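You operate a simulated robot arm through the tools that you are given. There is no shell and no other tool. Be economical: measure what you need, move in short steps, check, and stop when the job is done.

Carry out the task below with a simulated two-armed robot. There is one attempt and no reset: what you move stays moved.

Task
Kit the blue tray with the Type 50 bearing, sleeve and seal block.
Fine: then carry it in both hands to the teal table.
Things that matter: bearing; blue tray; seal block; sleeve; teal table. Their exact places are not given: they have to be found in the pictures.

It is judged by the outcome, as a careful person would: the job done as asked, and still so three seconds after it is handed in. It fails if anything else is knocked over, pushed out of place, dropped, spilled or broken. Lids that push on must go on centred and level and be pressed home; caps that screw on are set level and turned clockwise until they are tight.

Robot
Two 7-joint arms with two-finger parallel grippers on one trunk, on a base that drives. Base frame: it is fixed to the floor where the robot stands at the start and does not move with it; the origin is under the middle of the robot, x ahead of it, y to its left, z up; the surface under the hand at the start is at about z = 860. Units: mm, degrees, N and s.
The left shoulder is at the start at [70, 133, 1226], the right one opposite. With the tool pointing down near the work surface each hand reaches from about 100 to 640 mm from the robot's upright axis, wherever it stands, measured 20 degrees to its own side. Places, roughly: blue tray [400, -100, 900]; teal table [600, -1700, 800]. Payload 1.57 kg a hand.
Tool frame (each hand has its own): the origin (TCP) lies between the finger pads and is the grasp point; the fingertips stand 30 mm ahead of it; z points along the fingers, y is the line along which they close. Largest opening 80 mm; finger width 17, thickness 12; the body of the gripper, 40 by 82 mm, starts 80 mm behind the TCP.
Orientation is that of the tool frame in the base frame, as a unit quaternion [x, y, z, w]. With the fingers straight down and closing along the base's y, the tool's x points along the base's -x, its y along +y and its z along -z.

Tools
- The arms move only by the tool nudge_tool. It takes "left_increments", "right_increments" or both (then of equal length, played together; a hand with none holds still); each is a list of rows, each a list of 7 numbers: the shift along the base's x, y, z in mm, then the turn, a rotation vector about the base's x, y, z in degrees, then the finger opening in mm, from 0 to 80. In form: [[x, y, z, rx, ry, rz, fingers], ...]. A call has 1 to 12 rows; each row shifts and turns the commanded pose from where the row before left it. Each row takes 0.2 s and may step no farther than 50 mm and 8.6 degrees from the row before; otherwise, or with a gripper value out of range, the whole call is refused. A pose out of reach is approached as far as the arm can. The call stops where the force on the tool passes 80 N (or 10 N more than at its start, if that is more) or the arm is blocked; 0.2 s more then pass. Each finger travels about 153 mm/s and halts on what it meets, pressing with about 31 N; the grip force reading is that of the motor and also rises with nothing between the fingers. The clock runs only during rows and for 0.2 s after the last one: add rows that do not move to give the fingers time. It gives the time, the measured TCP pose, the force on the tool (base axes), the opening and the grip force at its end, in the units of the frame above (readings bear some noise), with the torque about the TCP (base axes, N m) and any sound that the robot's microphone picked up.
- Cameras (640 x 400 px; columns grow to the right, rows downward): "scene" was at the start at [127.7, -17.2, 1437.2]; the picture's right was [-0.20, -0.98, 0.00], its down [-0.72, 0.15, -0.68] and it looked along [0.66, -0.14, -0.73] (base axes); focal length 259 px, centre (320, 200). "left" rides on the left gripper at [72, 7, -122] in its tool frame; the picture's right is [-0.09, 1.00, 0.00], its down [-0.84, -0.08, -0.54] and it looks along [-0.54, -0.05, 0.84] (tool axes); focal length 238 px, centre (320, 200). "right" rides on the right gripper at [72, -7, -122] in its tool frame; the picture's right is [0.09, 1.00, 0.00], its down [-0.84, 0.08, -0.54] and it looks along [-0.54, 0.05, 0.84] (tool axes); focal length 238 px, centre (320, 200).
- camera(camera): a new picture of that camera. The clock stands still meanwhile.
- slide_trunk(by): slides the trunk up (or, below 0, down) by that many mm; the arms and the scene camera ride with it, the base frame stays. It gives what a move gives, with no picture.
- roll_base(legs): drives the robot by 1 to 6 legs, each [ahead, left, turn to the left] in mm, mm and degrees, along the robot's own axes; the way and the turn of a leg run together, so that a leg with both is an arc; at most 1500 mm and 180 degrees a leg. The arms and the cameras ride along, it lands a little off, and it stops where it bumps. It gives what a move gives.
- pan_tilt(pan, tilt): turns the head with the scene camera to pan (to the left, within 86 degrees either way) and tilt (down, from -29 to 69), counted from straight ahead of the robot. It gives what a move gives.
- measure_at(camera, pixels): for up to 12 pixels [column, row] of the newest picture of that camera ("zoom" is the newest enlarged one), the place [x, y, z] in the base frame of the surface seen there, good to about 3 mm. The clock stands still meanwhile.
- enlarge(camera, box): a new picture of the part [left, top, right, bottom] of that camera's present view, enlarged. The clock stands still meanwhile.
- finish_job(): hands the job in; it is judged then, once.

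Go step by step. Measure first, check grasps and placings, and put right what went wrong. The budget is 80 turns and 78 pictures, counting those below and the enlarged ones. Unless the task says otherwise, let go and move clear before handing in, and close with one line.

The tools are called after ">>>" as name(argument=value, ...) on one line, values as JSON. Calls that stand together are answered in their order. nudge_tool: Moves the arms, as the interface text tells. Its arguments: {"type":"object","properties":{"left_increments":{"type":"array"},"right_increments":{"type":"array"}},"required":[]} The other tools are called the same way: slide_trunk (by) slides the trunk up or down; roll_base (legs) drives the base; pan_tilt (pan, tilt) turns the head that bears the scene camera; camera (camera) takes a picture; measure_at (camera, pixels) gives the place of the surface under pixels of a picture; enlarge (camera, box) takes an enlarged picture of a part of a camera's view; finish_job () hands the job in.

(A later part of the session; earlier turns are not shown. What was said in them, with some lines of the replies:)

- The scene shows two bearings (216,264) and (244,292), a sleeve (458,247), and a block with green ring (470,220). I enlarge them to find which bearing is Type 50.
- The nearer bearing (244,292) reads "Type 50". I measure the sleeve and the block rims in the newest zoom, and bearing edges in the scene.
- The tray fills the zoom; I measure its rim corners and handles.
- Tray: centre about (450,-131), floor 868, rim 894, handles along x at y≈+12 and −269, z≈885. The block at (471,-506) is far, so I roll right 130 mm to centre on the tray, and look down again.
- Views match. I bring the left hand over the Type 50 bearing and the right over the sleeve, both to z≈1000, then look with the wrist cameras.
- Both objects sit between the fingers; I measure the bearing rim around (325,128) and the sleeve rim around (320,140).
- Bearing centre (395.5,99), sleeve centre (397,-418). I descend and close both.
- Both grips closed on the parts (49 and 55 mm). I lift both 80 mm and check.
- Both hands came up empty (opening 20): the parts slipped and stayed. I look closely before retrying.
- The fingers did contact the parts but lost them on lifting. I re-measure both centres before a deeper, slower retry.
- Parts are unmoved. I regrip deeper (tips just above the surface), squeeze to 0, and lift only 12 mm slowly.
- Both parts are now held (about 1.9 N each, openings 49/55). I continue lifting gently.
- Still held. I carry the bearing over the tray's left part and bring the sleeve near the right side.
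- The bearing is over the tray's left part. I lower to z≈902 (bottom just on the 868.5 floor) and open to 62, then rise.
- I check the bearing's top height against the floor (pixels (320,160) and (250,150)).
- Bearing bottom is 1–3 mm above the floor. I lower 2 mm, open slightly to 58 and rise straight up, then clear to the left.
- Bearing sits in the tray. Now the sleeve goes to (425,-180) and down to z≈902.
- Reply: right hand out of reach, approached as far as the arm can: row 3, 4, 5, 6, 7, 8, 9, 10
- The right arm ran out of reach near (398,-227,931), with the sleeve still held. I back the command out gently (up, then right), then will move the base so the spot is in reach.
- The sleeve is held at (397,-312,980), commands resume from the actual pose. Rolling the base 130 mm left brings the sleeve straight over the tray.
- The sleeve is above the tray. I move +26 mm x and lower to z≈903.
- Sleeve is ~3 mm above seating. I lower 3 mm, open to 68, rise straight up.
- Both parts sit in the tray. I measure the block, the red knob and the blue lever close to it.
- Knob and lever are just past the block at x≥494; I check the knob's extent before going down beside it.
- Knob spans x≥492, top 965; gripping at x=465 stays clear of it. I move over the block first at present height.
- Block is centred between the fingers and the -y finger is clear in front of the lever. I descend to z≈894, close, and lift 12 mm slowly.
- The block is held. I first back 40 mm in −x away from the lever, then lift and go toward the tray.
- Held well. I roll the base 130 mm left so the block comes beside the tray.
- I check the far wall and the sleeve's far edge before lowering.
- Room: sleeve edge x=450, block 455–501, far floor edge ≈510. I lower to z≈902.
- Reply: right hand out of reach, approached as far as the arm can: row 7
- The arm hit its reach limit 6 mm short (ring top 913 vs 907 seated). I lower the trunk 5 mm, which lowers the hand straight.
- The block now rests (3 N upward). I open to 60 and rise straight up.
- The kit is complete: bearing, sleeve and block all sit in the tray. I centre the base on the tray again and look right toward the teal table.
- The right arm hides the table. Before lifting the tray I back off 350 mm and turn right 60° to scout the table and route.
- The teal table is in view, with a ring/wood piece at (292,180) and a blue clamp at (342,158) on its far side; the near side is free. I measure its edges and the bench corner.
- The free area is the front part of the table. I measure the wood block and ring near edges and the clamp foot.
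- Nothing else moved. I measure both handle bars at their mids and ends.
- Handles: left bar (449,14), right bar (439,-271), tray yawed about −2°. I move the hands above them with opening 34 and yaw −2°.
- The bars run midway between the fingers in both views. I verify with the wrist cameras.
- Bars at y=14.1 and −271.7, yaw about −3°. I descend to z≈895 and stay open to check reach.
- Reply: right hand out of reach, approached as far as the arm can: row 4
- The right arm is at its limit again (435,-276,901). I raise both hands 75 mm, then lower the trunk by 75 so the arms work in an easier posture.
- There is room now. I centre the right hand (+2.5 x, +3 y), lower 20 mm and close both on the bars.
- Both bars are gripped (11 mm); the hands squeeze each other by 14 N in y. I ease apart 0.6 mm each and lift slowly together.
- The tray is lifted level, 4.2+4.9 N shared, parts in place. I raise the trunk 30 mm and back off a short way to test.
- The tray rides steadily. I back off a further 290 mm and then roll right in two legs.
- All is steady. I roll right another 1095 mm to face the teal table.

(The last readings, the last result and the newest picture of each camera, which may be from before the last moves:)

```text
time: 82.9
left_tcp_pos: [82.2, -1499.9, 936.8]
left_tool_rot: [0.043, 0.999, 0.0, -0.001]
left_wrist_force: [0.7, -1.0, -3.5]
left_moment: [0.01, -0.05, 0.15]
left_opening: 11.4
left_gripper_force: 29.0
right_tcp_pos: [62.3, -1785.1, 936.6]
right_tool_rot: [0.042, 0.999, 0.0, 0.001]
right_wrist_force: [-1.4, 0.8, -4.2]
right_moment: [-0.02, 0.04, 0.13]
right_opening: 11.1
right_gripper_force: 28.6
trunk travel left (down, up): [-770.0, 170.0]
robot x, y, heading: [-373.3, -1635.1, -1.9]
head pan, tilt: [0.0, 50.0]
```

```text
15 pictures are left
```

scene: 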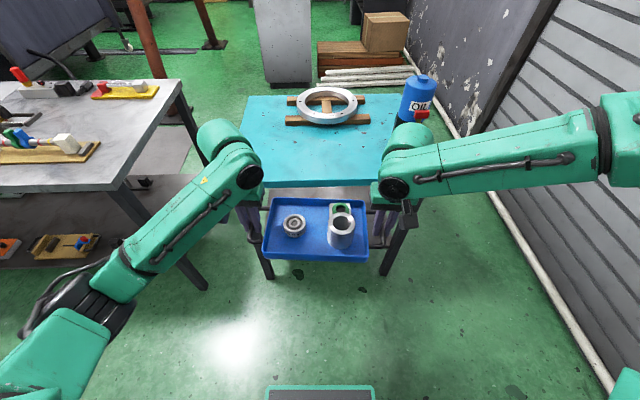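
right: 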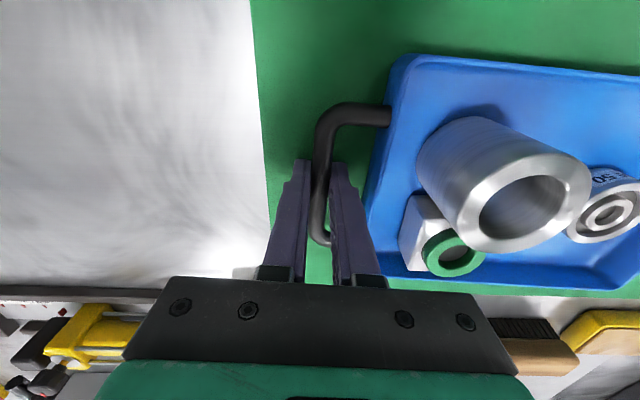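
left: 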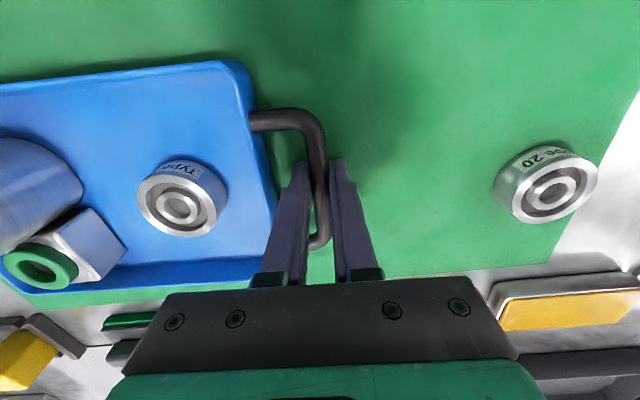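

The tray faces the table, but the oil can is near the right arm's path. I measure it, the front edge and the wood.

>>> measure_at(camera="scene", pixels=[[405, 100], [436, 95], [420, 78], [422, 115], [285, 120], [370, 120], [250, 182], [370, 184], [345, 125], [395, 160], [480, 128], [560, 105]])

>>> enlarge(camera="scene", box=[230, 70, 450, 270])

```text
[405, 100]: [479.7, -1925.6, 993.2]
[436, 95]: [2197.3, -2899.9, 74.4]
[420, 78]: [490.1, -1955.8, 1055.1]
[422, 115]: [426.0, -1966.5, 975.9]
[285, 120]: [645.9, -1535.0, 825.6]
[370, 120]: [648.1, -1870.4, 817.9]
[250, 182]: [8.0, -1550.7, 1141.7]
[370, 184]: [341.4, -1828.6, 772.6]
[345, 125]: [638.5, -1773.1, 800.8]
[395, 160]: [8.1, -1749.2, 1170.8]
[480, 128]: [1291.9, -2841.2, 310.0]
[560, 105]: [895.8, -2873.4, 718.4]
```

```text
2.00 times, centred on (340, 170) of scene
```

zoom: 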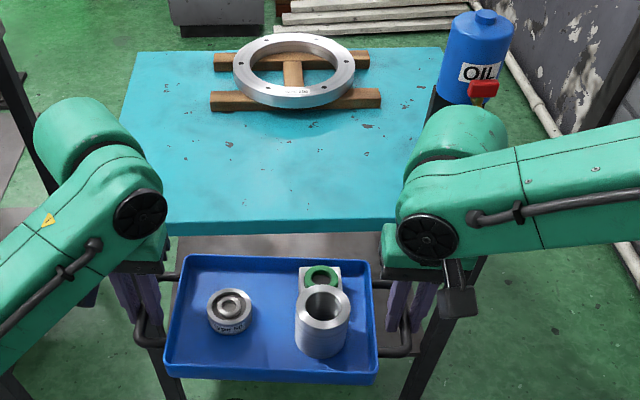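

I measure the right forearm's front contour to see how it would pass the can.

>>> measure_at(camera="scene", pixels=[[440, 150], [480, 145], [520, 135], [560, 122], [590, 120], [520, 170], [580, 165], [415, 140], [600, 180], [200, 150], [130, 230], [90, 300]])

```text
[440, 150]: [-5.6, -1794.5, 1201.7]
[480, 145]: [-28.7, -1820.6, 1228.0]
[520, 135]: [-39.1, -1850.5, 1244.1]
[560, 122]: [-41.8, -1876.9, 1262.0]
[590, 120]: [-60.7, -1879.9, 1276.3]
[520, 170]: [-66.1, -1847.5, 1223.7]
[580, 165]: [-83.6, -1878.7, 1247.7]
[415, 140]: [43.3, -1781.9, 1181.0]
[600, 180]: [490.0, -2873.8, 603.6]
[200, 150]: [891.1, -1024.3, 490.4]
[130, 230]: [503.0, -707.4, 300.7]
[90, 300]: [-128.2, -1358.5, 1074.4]
```

The forearm would pass about 100 mm in front of and above the can. I turn 4° left (squaring the tray) and drive forward 383 mm.

>>> roll_base(legs=[[0, 0, 4]])

>>> roll_base(legs=[[250, 0, 0]])

>>> camera(camera="scene")

```text
time: 83.8
left_tcp_pos: [70.2, -1469.1, 937.1]
left_tool_rot: [0.006, 1.0, 0.001, 0.0]
left_wrist_force: [0.5, -1.4, -2.8]
left_moment: [0.0, 0.06, 0.11]
left_opening: 11.1
left_gripper_force: 28.9
right_tcp_pos: [70.9, -1755.2, 935.8]
right_tool_rot: [0.005, 1.0, 0.002, 0.0]
right_wrist_force: [-0.3, 0.4, -4.0]
right_moment: [0.05, 0.01, 0.14]
right_opening: 11.3
right_gripper_force: 29.2
trunk travel left (down, up): [-770.0, 170.0]
robot x, y, heading: [-373.4, -1637.1, 2.1]
head pan, tilt: [0.0, 50.0]
```

```text
time: 85.6
left_tcp_pos: [321.1, -1456.8, 936.4]
left_tool_rot: [0.005, 1.0, 0.0, -0.001]
left_wrist_force: [1.4, -0.3, -2.1]
left_moment: [0.0, -0.09, 0.11]
left_opening: 11.4
left_gripper_force: 29.0
right_tcp_pos: [323.8, -1741.6, 936.2]
right_tool_rot: [0.006, 1.0, 0.001, 0.001]
right_wrist_force: [-1.0, 0.8, -3.9]
right_moment: [0.01, 0.07, 0.14]
right_opening: 11.5
right_gripper_force: 28.2
trunk travel left (down, up): [-770.0, 170.0]
robot x, y, heading: [-126.4, -1626.7, 2.5]
head pan, tilt: [0.0, 50.0]
```

```text
13 pictures are left
```

scene: 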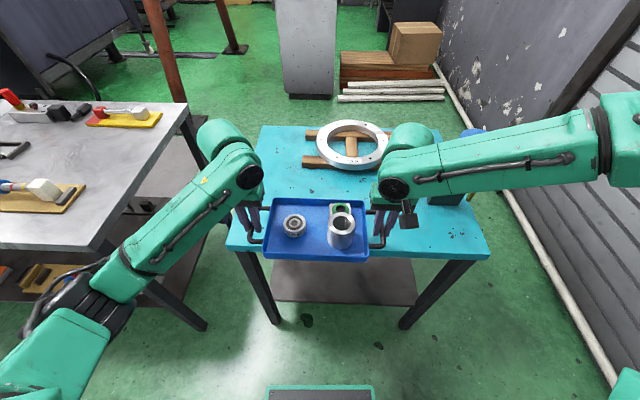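

All clear. I go forward the remaining 132 mm.

>>> roll_base(legs=[[132, 0, 0]])

>>> camera(camera="scene")

>>> measure_at(camera="scene", pixels=[[265, 253], [366, 254], [272, 205], [365, 205], [320, 150], [255, 240], [440, 100], [230, 235], [300, 270]])

```text
time: 86.9
left_tcp_pos: [452.0, -1448.2, 935.6]
left_tool_rot: [0.003, 1.0, 0.0, -0.001]
left_wrist_force: [0.3, -0.2, -2.8]
left_moment: [0.01, -0.07, 0.13]
left_opening: 11.3
left_gripper_force: 28.4
right_tcp_pos: [454.2, -1734.7, 937.5]
right_tool_rot: [0.003, 1.0, 0.0, 0.001]
right_wrist_force: [-1.4, 0.6, -4.8]
right_moment: [0.0, 0.08, 0.15]
right_opening: 11.1
right_gripper_force: 29.1
trunk travel left (down, up): [-770.0, 170.0]
robot x, y, heading: [5.2, -1620.7, 2.7]
head pan, tilt: [0.0, 50.0]
```

```text
12 pictures are left
```

scene: 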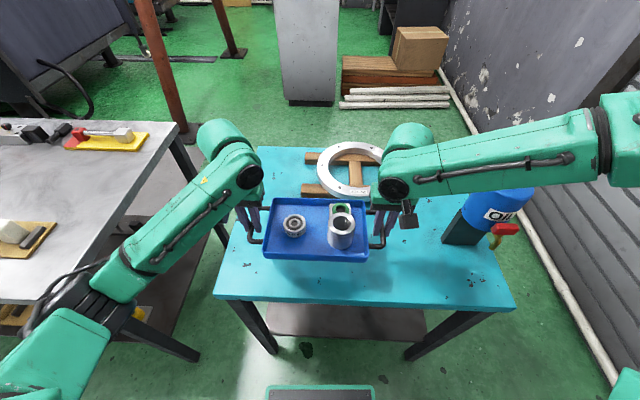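

```text
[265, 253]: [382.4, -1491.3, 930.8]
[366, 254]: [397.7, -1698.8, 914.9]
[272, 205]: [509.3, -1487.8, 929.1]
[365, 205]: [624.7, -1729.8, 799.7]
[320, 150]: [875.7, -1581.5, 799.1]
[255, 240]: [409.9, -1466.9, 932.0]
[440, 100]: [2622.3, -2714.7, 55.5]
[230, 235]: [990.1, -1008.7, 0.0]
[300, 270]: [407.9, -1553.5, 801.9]
```

Tray spans x 382–527 over clear table surface (801). I lower by trunk 88 mm, leaving about 12 mm.

>>> slide_trunk(by=-88)

>>> enlarge(camera="scene", box=[220, 140, 420, 310])

>>> measure_at(camera="zoom", pixels=[[150, 363], [460, 365], [170, 210], [440, 212], [320, 390]])

```text
time: 88.1
left_tcp_pos: [454.2, -1448.7, 848.0]
left_tool_rot: [0.003, 1.0, 0.001, -0.001]
left_wrist_force: [1.9, -1.0, -4.0]
left_moment: [0.02, -0.05, 0.1]
left_opening: 11.4
left_gripper_force: 28.7
right_tcp_pos: [454.8, -1735.8, 847.4]
right_tool_rot: [0.003, 1.0, 0.001, 0.0]
right_wrist_force: [-0.4, 0.8, -3.9]
right_moment: [0.05, 0.08, 0.08]
right_opening: 11.1
right_gripper_force: 29.3
trunk travel left (down, up): [-682.0, 258.0]
robot x, y, heading: [9.4, -1617.0, 2.5]
head pan, tilt: [0.0, 50.0]
```

```text
2.35 times, centred on (320, 225) of scene
```

zoom: 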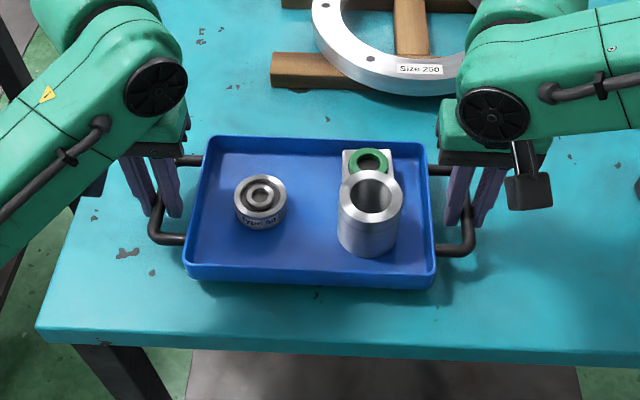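

```text
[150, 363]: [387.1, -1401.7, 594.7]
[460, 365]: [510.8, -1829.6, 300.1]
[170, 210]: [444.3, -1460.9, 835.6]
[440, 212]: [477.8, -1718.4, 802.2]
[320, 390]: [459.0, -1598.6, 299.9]
```

About 13 mm to go by TCP height. I lower 9 mm, then read the forces.

>>> slide_trunk(by=-9)

>>> slide_trunk(by=-3)

```text
time: 88.7
left_tcp_pos: [453.9, -1448.0, 839.1]
left_tool_rot: [0.003, 1.0, -0.001, -0.001]
left_wrist_force: [0.9, -1.3, -2.9]
left_moment: [-0.02, -0.09, 0.12]
left_opening: 11.3
left_gripper_force: 28.6
right_tcp_pos: [455.1, -1734.6, 839.2]
right_tool_rot: [0.003, 1.0, 0.0, 0.0]
right_wrist_force: [-0.4, 0.4, -4.7]
right_moment: [0.0, 0.12, 0.08]
right_opening: 11.4
right_gripper_force: 28.7
trunk travel left (down, up): [-673.0, 267.0]
robot x, y, heading: [5.4, -1621.2, 2.6]
head pan, tilt: [0.0, 50.0]
```

```text
time: 89.2
left_tcp_pos: [453.0, -1449.3, 836.2]
left_tool_rot: [0.004, 1.0, -0.001, -0.001]
left_wrist_force: [0.8, -0.6, -3.0]
left_moment: [-0.03, -0.04, 0.09]
left_opening: 11.1
left_gripper_force: 29.0
right_tcp_pos: [456.0, -1734.5, 836.2]
right_tool_rot: [0.003, 1.0, 0.001, -0.001]
right_wrist_force: [-1.6, 0.6, -3.3]
right_moment: [-0.02, 0.02, 0.1]
right_opening: 11.1
right_gripper_force: 28.5
trunk travel left (down, up): [-670.0, 270.0]
robot x, y, heading: [8.2, -1620.8, 2.6]
head pan, tilt: [0.0, 50.0]
```

Still carrying the full weight at 836; I lower 1.5 mm at a time.

>>> slide_trunk(by=-1.5)

>>> slide_trunk(by=-1.5)

```text
time: 89.8
left_tcp_pos: [453.4, -1448.3, 835.2]
left_tool_rot: [0.003, 1.0, 0.0, -0.001]
left_wrist_force: [0.6, -0.3, -3.1]
left_moment: [-0.05, -0.02, 0.12]
left_opening: 11.5
left_gripper_force: 29.0
right_tcp_pos: [455.0, -1734.7, 833.6]
right_tool_rot: [0.003, 1.0, 0.0, 0.0]
right_wrist_force: [-1.2, 0.5, -2.9]
right_moment: [-0.01, -0.02, 0.11]
right_opening: 11.5
right_gripper_force: 29.2
trunk travel left (down, up): [-669.0, 271.0]
robot x, y, heading: [5.1, -1616.3, 2.8]
head pan, tilt: [0.0, 50.0]
```

```text
time: 90.3
left_tcp_pos: [454.2, -1448.6, 832.9]
left_tool_rot: [0.004, 1.0, 0.0, -0.001]
left_wrist_force: [0.6, -0.5, -3.3]
left_moment: [0.01, 0.05, 0.11]
left_opening: 11.7
left_gripper_force: 28.7
right_tcp_pos: [456.3, -1734.7, 833.2]
right_tool_rot: [0.003, 1.0, 0.001, 0.0]
right_wrist_force: [-0.8, 0.0, -3.7]
right_moment: [0.02, 0.0, 0.09]
right_opening: 11.3
right_gripper_force: 28.8
trunk travel left (down, up): [-667.0, 273.0]
robot x, y, heading: [7.7, -1618.6, 2.5]
head pan, tilt: [0.0, 50.0]
```

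>>> slide_trunk(by=-1.2)

>>> camera(camera="left")

>>> measure_at(camera="left", pixels=[[230, 95], [180, 150], [400, 120], [400, 180], [300, 60], [320, 140]])

```text
time: 90.8
left_tcp_pos: [453.7, -1448.2, 832.3]
left_tool_rot: [0.004, 1.0, 0.0, -0.001]
left_wrist_force: [0.3, -1.8, -2.3]
left_moment: [-0.02, -0.22, 0.1]
left_opening: 11.5
left_gripper_force: 28.7
right_tcp_pos: [456.1, -1735.1, 832.0]
right_tool_rot: [0.004, 1.0, 0.001, -0.001]
right_wrist_force: [-0.5, 0.8, -1.5]
right_moment: [0.03, -0.01, 0.12]
right_opening: 11.5
right_gripper_force: 29.0
trunk travel left (down, up): [-666.0, 274.0]
robot x, y, heading: [5.7, -1621.7, 2.7]
head pan, tilt: [0.0, 50.0]
```

```text
10 pictures are left
```

left: 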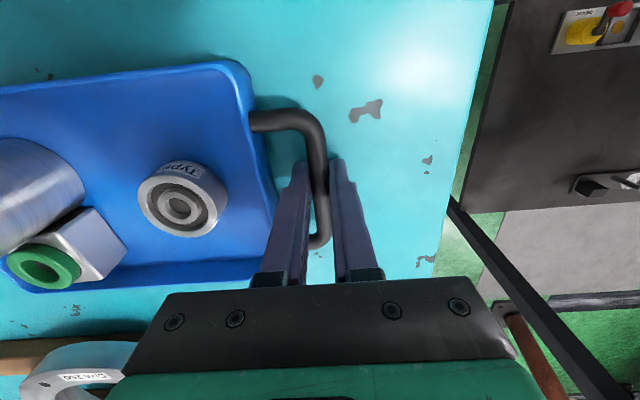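

```text
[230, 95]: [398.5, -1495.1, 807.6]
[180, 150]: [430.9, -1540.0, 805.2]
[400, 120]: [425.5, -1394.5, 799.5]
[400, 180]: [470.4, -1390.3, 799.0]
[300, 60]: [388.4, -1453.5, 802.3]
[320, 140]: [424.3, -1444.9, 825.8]
```

Contact has begun (forces falling; handle top 827 vs table 799.5). One more small step down.

>>> slide_trunk(by=-1.2)

```text
time: 91.3
left_tcp_pos: [452.0, -1448.8, 832.4]
left_tool_rot: [0.004, 1.0, 0.001, -0.001]
left_wrist_force: [2.1, 0.8, -0.4]
left_moment: [0.02, -0.21, 0.16]
left_opening: 11.3
left_gripper_force: 28.9
right_tcp_pos: [455.1, -1735.6, 831.5]
right_tool_rot: [0.004, 1.0, 0.001, 0.001]
right_wrist_force: [1.4, -2.1, 10.4]
right_moment: [-0.04, 0.51, 0.12]
right_opening: 11.3
right_gripper_force: 28.4
trunk travel left (down, up): [-665.0, 275.0]
robot x, y, heading: [6.6, -1616.7, 2.4]
head pan, tilt: [0.0, 50.0]
```

The tray is seated (weight off, right hand pressing 10 N). I open both to 34 and rise straight up.

>>> nudge_tool(left_increments=[[0, 0, 0, 0, 0, 0, 34], [0, 0, 0, 0, 0, 0, 34], [0, 0, 0, 0, 0, 0, 34], [0, 0, 6, 0, 0, 0, 34], [0, 0, 12, 0, 0, 0, 34], [0, 0, 20, 0, 0, 0, 34], [0, 0, 30, 0, 0, 0, 34], [0, 0, 30, 0, 0, 0, 34], [0, 0, 0, 0, 0, 0, 34]], right_increments=[[0, 0, 0, 0, 0, 0, 34], [0, 0, 0, 0, 0, 0, 34], [0, 0, 0, 0, 0, 0, 34], [0, 0, 6, 0, 0, 0, 34], [0, 0, 12, 0, 0, 0, 34], [0, 0, 20, 0, 0, 0, 34], [0, 0, 30, 0, 0, 0, 34], [0, 0, 30, 0, 0, 0, 34], [0, 0, 0, 0, 0, 0, 34]])

>>> enlarge(camera="scene", box=[200, 120, 440, 310])

```text
time: 93.3
left_tcp_pos: [453.7, -1448.6, 926.8]
left_tool_rot: [0.004, 1.0, 0.0, -0.001]
left_wrist_force: [0.0, -0.9, 0.1]
left_moment: [0.0, 0.0, 0.01]
left_opening: 34.2
left_gripper_force: 0.1
right_tcp_pos: [455.9, -1733.5, 930.0]
right_tool_rot: [0.003, 1.0, 0.001, 0.0]
right_wrist_force: [0.0, -0.3, 0.2]
right_moment: [-0.02, 0.01, 0.01]
right_opening: 34.0
right_gripper_force: 0.1
trunk travel left (down, up): [-665.0, 275.0]
robot x, y, heading: [6.5, -1617.5, 2.8]
head pan, tilt: [0.0, 50.0]
```

```text
2.11 times, centred on (320, 215) of scene
```

zoom: 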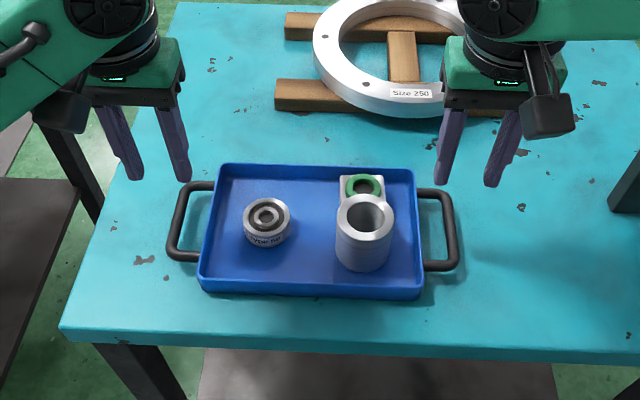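

The tray rests flat on the teal table with all three parts in it and both hands clear. I back the robot away and check once more.

>>> roll_base(legs=[[-300, 0, 0]])

>>> camera(camera="scene")

```text
time: 95.3
left_tcp_pos: [158.3, -1464.8, 925.1]
left_tool_rot: [0.008, 1.0, 0.0, -0.001]
left_wrist_force: [-0.4, 0.1, 0.2]
left_moment: [0.01, -0.03, 0.02]
left_opening: 34.2
left_gripper_force: 0.1
right_tcp_pos: [160.1, -1749.1, 930.5]
right_tool_rot: [0.007, 1.0, 0.001, 0.0]
right_wrist_force: [-0.4, 0.5, 0.7]
right_moment: [0.01, 0.0, -0.04]
right_opening: 34.2
right_gripper_force: 0.0
trunk travel left (down, up): [-665.0, 275.0]
robot x, y, heading: [-290.1, -1631.4, 2.1]
head pan, tilt: [0.0, 50.0]
```

```text
8 pictures are left
```

scene: 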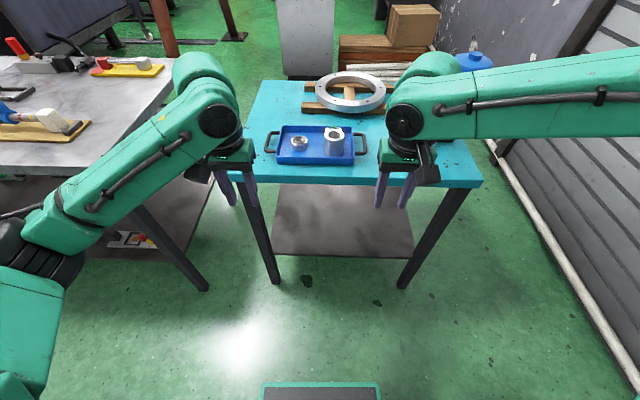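

The tray (315,145) stands on the teal table with its kit, everything else is in place, and the robot is clear. I hand in.

>>> finish_job()

```text
The job is handed in.
```

The blue tray, holding the Type 50 bearing, the sleeve and the seal block, was carried in both hands to the teal table and now stands flat on it; nothing else was disturbed.
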